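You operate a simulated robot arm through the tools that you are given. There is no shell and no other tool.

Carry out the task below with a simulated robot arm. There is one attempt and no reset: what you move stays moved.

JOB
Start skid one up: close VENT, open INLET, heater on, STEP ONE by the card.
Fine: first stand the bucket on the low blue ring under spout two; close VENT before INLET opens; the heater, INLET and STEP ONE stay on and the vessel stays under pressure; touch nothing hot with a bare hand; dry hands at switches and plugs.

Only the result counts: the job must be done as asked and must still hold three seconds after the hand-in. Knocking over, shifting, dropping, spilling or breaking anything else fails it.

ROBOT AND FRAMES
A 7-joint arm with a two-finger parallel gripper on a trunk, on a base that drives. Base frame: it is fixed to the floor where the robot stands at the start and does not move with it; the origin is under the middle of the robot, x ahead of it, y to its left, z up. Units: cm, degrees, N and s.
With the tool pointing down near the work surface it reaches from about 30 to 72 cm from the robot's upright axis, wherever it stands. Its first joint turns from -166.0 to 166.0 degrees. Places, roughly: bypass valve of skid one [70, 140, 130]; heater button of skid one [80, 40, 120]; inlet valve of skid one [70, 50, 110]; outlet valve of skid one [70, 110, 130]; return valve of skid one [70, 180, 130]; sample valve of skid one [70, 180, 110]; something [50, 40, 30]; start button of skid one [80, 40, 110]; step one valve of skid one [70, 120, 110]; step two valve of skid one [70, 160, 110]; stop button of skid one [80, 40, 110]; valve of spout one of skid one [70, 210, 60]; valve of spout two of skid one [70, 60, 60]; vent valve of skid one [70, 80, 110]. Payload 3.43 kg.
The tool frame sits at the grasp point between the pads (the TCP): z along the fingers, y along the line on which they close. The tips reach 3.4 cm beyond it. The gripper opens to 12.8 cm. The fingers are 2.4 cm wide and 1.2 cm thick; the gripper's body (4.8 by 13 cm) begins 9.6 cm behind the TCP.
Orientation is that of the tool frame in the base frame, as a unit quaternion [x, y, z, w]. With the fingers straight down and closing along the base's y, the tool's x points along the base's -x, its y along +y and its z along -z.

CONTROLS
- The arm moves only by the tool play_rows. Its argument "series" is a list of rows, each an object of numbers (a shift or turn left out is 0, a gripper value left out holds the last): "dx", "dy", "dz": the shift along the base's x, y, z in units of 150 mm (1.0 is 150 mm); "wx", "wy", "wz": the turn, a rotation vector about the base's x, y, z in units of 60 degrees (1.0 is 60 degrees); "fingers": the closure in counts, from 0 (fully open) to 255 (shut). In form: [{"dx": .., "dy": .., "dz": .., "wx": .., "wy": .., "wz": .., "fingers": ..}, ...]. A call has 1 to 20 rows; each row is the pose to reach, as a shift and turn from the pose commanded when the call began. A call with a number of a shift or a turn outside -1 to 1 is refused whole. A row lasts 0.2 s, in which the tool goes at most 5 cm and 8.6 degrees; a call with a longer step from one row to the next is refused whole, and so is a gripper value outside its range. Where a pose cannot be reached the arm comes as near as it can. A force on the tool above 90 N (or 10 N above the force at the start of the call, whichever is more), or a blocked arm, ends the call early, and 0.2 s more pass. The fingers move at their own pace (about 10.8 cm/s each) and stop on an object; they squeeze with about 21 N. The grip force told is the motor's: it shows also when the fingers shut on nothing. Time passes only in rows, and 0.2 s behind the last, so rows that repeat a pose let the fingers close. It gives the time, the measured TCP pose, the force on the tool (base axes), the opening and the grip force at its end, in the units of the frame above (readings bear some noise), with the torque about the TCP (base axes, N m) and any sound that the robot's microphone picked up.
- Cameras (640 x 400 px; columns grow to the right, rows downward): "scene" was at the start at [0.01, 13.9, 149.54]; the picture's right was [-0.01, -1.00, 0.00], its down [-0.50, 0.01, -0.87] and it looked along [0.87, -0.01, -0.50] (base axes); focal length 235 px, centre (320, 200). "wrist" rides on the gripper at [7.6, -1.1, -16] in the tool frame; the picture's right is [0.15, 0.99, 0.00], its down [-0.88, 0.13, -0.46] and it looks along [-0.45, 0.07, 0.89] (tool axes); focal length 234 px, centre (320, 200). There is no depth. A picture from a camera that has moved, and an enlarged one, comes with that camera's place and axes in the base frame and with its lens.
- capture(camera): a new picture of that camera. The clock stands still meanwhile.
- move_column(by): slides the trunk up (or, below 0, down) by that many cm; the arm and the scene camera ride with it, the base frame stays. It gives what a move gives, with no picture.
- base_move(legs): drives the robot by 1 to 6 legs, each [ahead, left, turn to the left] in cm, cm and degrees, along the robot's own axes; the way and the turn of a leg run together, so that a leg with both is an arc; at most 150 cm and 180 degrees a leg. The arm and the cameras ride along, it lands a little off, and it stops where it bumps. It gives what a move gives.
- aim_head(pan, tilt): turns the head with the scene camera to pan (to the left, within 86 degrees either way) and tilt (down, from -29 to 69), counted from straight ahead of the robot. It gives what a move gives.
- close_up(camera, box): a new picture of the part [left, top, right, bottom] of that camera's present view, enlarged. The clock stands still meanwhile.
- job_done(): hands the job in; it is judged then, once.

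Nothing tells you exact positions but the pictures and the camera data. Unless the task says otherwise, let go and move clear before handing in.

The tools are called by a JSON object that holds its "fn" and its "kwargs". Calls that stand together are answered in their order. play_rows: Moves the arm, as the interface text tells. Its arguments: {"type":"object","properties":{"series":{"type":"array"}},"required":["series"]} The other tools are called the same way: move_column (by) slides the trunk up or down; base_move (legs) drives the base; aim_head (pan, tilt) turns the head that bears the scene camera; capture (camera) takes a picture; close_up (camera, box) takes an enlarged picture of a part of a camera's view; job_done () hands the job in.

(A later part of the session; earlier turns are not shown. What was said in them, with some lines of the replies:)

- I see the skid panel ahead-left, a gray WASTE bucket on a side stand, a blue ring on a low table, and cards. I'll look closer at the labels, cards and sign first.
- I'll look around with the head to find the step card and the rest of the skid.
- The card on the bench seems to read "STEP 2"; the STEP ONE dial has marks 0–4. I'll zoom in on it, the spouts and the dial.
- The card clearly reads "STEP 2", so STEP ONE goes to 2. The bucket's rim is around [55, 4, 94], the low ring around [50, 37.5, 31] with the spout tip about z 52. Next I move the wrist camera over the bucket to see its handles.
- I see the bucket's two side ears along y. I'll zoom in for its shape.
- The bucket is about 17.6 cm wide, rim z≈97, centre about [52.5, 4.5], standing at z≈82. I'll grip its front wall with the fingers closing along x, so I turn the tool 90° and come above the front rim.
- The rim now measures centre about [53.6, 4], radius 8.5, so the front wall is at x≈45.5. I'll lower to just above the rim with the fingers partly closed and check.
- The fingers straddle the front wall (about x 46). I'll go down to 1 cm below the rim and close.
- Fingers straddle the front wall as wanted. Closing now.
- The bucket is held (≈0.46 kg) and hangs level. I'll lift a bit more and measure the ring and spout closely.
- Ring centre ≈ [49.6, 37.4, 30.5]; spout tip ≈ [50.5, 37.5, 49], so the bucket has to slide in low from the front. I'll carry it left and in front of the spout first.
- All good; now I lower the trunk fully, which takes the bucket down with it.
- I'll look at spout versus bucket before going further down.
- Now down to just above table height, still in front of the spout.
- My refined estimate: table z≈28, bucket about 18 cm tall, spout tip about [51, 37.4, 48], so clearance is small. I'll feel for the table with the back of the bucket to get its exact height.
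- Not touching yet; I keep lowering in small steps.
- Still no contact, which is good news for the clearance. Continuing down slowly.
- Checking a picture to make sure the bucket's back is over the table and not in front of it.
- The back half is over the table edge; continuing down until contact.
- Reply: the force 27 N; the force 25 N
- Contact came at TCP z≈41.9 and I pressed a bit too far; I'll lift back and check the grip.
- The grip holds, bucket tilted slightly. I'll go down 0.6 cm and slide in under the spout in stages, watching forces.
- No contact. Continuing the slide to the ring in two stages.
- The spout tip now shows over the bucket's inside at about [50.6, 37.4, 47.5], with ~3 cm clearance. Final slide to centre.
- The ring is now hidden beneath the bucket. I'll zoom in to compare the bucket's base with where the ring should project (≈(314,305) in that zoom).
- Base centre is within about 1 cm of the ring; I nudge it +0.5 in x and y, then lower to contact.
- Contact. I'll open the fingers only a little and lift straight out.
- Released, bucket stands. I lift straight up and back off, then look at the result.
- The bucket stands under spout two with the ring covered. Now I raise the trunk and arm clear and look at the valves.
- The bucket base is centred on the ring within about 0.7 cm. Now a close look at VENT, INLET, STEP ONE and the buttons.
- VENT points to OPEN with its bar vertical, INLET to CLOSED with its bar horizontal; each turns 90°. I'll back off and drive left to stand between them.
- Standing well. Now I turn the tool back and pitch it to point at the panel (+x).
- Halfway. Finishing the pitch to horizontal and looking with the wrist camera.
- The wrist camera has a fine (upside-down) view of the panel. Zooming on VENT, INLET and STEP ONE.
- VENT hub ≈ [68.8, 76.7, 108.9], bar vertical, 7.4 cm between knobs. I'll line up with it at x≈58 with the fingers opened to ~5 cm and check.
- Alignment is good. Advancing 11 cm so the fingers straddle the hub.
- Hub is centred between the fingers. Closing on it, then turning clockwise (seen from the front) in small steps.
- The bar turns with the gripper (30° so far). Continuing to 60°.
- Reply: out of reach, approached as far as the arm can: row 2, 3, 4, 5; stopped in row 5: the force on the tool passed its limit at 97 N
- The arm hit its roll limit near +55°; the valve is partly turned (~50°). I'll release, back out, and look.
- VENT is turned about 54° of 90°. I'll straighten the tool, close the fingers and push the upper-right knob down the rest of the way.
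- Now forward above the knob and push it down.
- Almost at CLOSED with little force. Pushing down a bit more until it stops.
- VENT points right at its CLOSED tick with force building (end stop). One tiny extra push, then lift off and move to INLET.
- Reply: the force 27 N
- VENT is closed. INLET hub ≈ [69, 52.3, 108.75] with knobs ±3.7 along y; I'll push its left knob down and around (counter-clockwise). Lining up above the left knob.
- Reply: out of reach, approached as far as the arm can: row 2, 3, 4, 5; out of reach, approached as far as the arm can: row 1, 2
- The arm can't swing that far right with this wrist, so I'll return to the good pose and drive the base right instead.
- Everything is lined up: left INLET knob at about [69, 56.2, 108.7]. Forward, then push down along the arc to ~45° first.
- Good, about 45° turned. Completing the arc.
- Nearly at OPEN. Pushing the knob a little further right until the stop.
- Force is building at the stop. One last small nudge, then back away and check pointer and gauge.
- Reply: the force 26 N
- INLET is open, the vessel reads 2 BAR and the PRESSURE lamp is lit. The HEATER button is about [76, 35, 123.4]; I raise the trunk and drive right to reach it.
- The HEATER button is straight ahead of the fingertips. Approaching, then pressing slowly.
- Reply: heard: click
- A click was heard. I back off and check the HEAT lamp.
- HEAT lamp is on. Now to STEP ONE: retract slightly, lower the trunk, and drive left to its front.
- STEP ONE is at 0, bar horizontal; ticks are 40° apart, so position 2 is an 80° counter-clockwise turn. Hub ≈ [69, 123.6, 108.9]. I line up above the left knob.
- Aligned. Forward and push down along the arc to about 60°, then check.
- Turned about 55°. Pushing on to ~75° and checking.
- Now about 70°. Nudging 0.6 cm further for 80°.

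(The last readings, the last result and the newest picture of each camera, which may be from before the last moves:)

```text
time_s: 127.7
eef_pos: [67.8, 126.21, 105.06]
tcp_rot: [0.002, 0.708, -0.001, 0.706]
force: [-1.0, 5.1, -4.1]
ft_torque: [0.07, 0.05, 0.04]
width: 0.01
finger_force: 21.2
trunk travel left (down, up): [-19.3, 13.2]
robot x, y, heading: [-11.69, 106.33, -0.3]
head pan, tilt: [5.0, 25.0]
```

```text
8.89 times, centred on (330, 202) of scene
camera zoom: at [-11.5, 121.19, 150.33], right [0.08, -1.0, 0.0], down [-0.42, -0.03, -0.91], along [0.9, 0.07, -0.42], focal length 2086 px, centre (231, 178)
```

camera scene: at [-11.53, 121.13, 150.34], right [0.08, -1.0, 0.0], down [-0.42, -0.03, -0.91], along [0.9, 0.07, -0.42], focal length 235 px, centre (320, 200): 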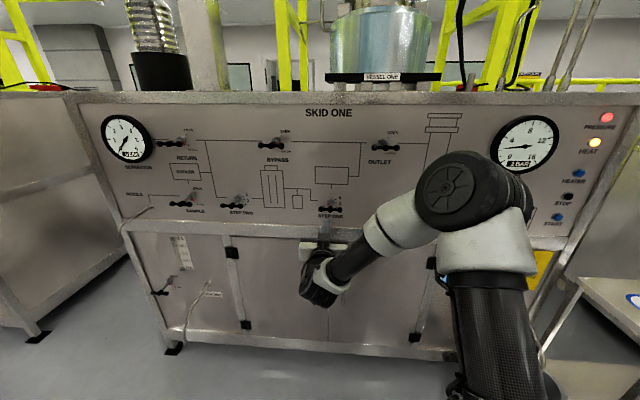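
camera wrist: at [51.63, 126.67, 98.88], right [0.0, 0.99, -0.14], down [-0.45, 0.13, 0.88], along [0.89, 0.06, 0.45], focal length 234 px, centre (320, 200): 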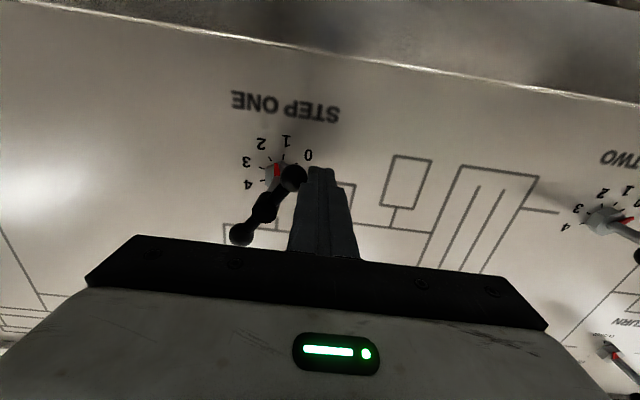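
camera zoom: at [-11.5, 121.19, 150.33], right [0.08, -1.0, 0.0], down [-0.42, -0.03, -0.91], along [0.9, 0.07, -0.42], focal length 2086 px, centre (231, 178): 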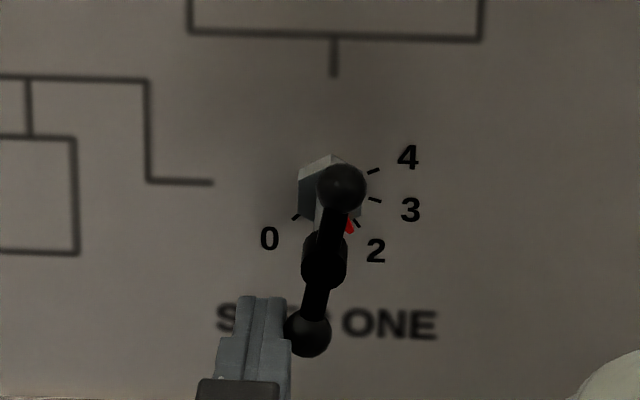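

Pointer is very near tick 2. I back the fingers off (away from the knob) and look.

{"fn": "play_rows", "kwargs": {"series": [{"dy": 0.08}, {"dy": 0.18}, {"dy": 0.18, "dx": -0.3}, {"dy": 0.18, "dx": -0.6}, {"dy": 0.1, "dx": -0.8}, {"dy": 0.0, "dx": -0.9}, {"dy": 0.0, "dx": -0.9}]}}

{"fn": "capture", "kwargs": {"camera": "wrist"}}

{"fn": "close_up", "kwargs": {"camera": "scene", "box": [300, 180, 360, 225]}}

```text
time_s: 129.3
eef_pos: [54.3, 126.15, 105.13]
tcp_rot: [0.002, 0.707, -0.001, 0.707]
force: [-0.7, -0.5, 0.1]
ft_torque: [0.01, 0.01, -0.02]
width: 0.01
finger_force: 21.3
trunk travel left (down, up): [-19.3, 13.2]
robot x, y, heading: [-11.71, 106.26, -0.7]
head pan, tilt: [5.0, 25.0]
```

```text
taken
camera wrist: at [38.24, 125.21, 97.34], right [0.01, 0.99, -0.14], down [-0.45, 0.13, 0.88], along [0.89, 0.06, 0.45], focal length 234 px, centre (320, 200)
```

wrist: 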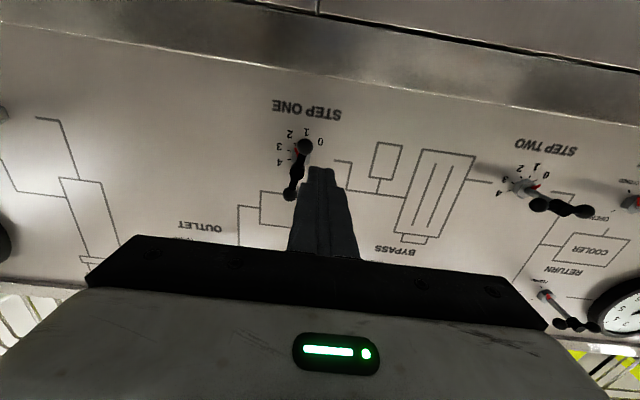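

```text
8.89 times, centred on (330, 202) of scene
camera zoom: at [-11.54, 121.12, 150.34], right [0.08, -1.0, 0.0], down [-0.42, -0.03, -0.91], along [0.9, 0.07, -0.42], focal length 2086 px, centre (231, 178)
```

zoom: 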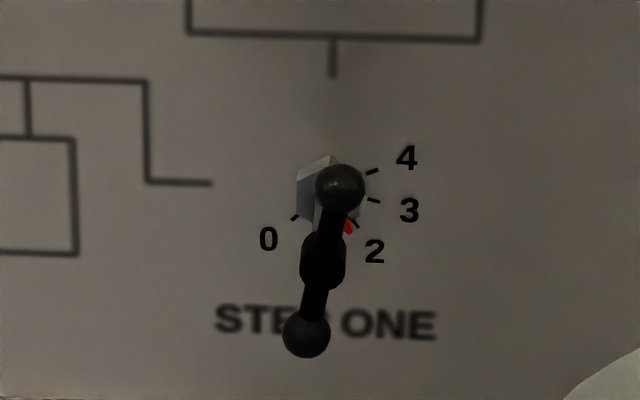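

{"fn": "close_up", "kwargs": {"camera": "wrist", "box": [265, 115, 345, 205]}}

{"fn": "close_up", "kwargs": {"camera": "scene", "box": [320, 188, 350, 210]}}

{"fn": "close_up", "kwargs": {"camera": "scene", "box": [440, 90, 640, 250]}}

```text
4.44 times, centred on (305, 160) of wrist
camera zoom: at [38.24, 125.21, 97.34], right [0.01, 0.99, -0.14], down [-0.45, 0.13, 0.88], along [0.89, 0.06, 0.45], focal length 1041 px, centre (387, 378)
```

zoom: 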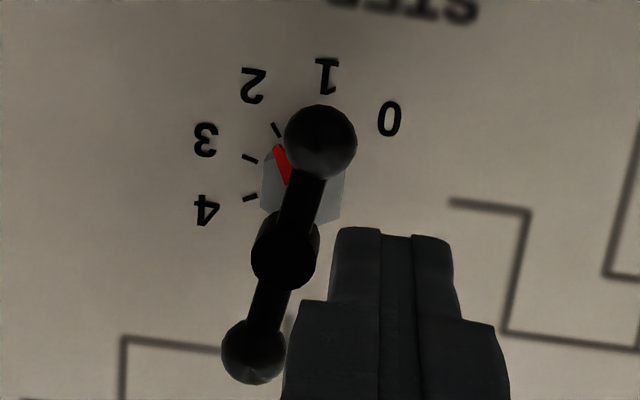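

```text
16.00 times, centred on (335, 199) of scene
camera zoom: at [-11.54, 121.12, 150.34], right [0.08, -1.0, 0.0], down [-0.42, -0.03, -0.91], along [0.9, 0.07, -0.42], focal length 3755 px, centre (80, 216)
```

zoom: 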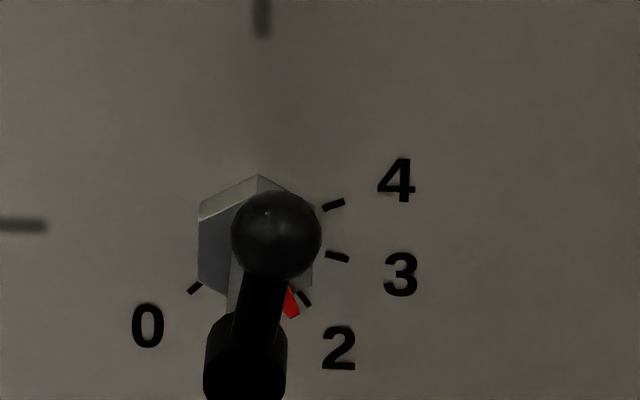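

```text
2.50 times, centred on (540, 170) of scene
camera zoom: at [-11.54, 121.12, 150.34], right [0.08, -1.0, 0.0], down [-0.42, -0.03, -0.91], along [0.9, 0.07, -0.42], focal length 587 px, centre (-230, 275)
```

zoom: 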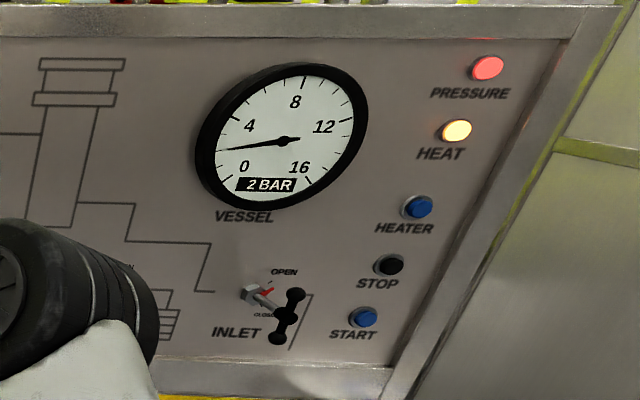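

Pointer sits on 2, vessel at 2 BAR, HEAT lamp lit, INLET open. I'll move a bit clearer and make a final check of VENT and the bucket.

{"fn": "play_rows", "kwargs": {"series": [{"dx": -0.2}, {"dx": -0.4}, {"dx": -0.5}, {"dx": -0.5}]}}

{"fn": "aim_head", "kwargs": {"pan": -40, "tilt": 35}}

{"fn": "capture", "kwargs": {"camera": "scene"}}

{"fn": "aim_head", "kwargs": {"pan": -20, "tilt": 20}}

{"fn": "capture", "kwargs": {"camera": "scene"}}

{"fn": "capture", "kwargs": {"camera": "wrist"}}

```text
time_s: 130.3
eef_pos: [46.78, 126.16, 105.08]
tcp_rot: [0.003, 0.707, -0.001, 0.707]
force: [-0.2, -0.1, -0.2]
ft_torque: [0.02, -0.01, -0.01]
width: 0.0
finger_force: 21.3
trunk travel left (down, up): [-19.3, 13.2]
robot x, y, heading: [-11.7, 106.61, -0.5]
head pan, tilt: [5.0, 25.0]
```

```text
time_s: 131.4
eef_pos: [46.83, 126.26, 104.99]
tcp_rot: [0.003, 0.707, -0.001, 0.707]
force: [-0.2, -0.3, 0.1]
ft_torque: [0.02, -0.01, -0.02]
width: 0.0
finger_force: 20.8
trunk travel left (down, up): [-19.3, 13.2]
robot x, y, heading: [-11.59, 106.55, -0.4]
head pan, tilt: [-40.0, 35.0]
```

```text
taken
camera scene: at [-14.02, 114.69, 148.77], right [-0.65, -0.76, 0.0], down [-0.44, 0.37, -0.82], along [0.62, -0.53, -0.57], focal length 235 px, centre (320, 200)
```

scene: 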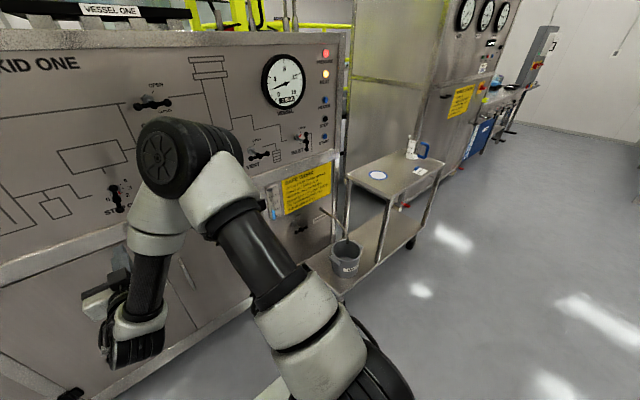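

```text
time_s: 132.2
eef_pos: [46.91, 126.33, 105.13]
tcp_rot: [0.003, 0.707, -0.001, 0.707]
force: [-0.1, -0.1, 0.0]
ft_torque: [-0.01, 0.02, 0.01]
width: 0.02
finger_force: 21.2
trunk travel left (down, up): [-19.3, 13.2]
robot x, y, heading: [-11.82, 106.34, -0.6]
head pan, tilt: [-20.0, 20.0]
```

```text
taken
camera scene: at [-12.0, 117.14, 151.15], right [-0.35, -0.94, 0.0], down [-0.32, 0.12, -0.94], along [0.88, -0.33, -0.34], focal length 235 px, centre (320, 200)
```

scene: 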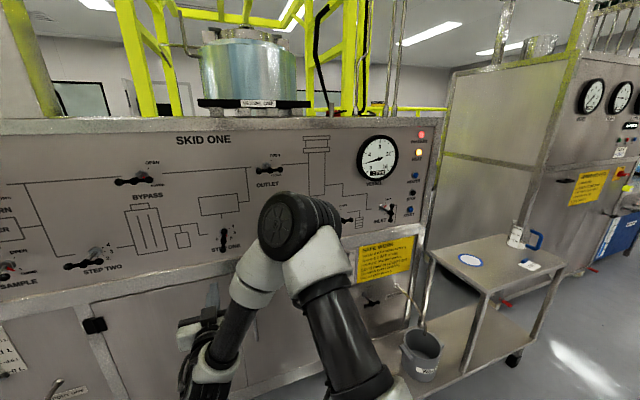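

```text
taken
camera wrist: at [30.8, 125.31, 97.3], right [0.01, 0.99, -0.14], down [-0.45, 0.13, 0.88], along [0.89, 0.06, 0.45], focal length 234 px, centre (320, 200)
```

wrist: 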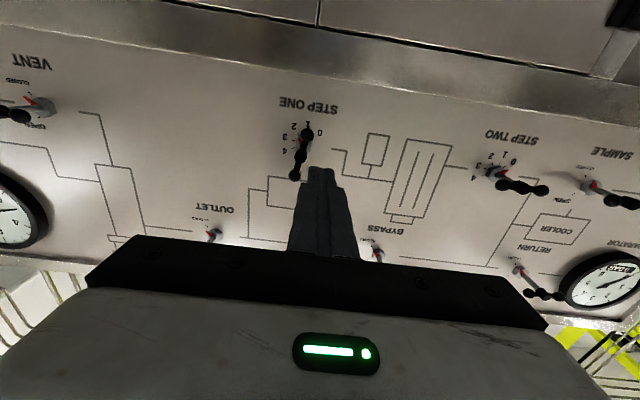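

{"fn": "close_up", "kwargs": {"camera": "scene", "box": [320, 120, 460, 230]}}

{"fn": "close_up", "kwargs": {"camera": "scene", "box": [350, 270, 510, 400]}}

{"fn": "close_up", "kwargs": {"camera": "scene", "box": [190, 210, 260, 265]}}

```text
3.64 times, centred on (390, 175) of scene
camera zoom: at [-12.0, 117.14, 151.15], right [-0.35, -0.94, 0.0], down [-0.32, 0.12, -0.94], along [0.88, -0.33, -0.34], focal length 853 px, centre (66, 291)
```

zoom: 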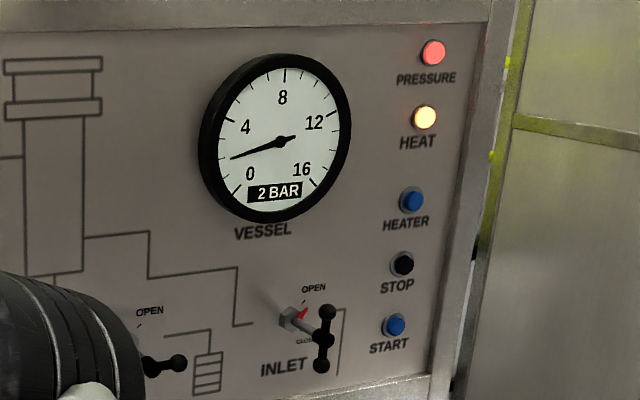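

```text
3.08 times, centred on (430, 335) of scene
camera zoom: at [-12.0, 117.14, 151.15], right [-0.35, -0.94, 0.0], down [-0.32, 0.12, -0.94], along [0.88, -0.33, -0.34], focal length 722 px, centre (-18, -215)
```

zoom: 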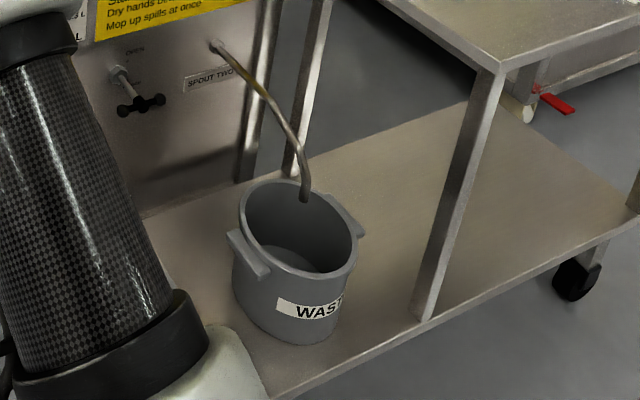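

```text
7.27 times, centred on (225, 238) of scene
camera zoom: at [-12.0, 117.14, 151.15], right [-0.35, -0.94, 0.0], down [-0.32, 0.12, -0.94], along [0.88, -0.33, -0.34], focal length 1707 px, centre (1011, -73)
```

zoom: 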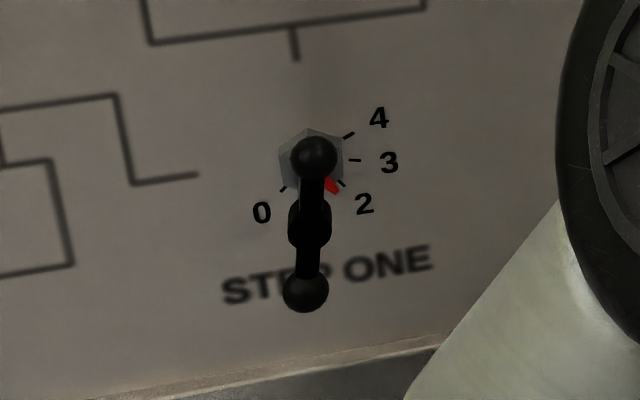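

The bucket stands on the low ring under spout two. VENT is closed, INLET open, the heater on, STEP ONE at 2 and the vessel at 2 BAR. The arm is clear, so I'm handing in.

{"fn": "job_done", "kwargs": {}}

```text
The job is handed in.
```

Skid one is started up and I've handed the job in. I don't have the verdict from that check. At hand-in:

- **Bucket:** it stands upright on the low blue ring under spout two. I placed it first, centred on the ring to within about 1 cm.
- **VENT:** closed to its end stop before I touched INLET.
- **INLET:** open to its end stop. The vessel reads 2 BAR and the PRESSURE lamp is lit.
- **Heater:** on, with the HEAT lamp lit.
- **STEP ONE:** set to 2. The card on the bench read "STEP 2", which I took to mean position 2 on the STEP ONE dial.

The START button was not in your list, so I didn't press it. The arm touched only the bucket, the three valve handles and the HEATER button. The gripper stayed dry, and I saw nothing else shifted or spilled.
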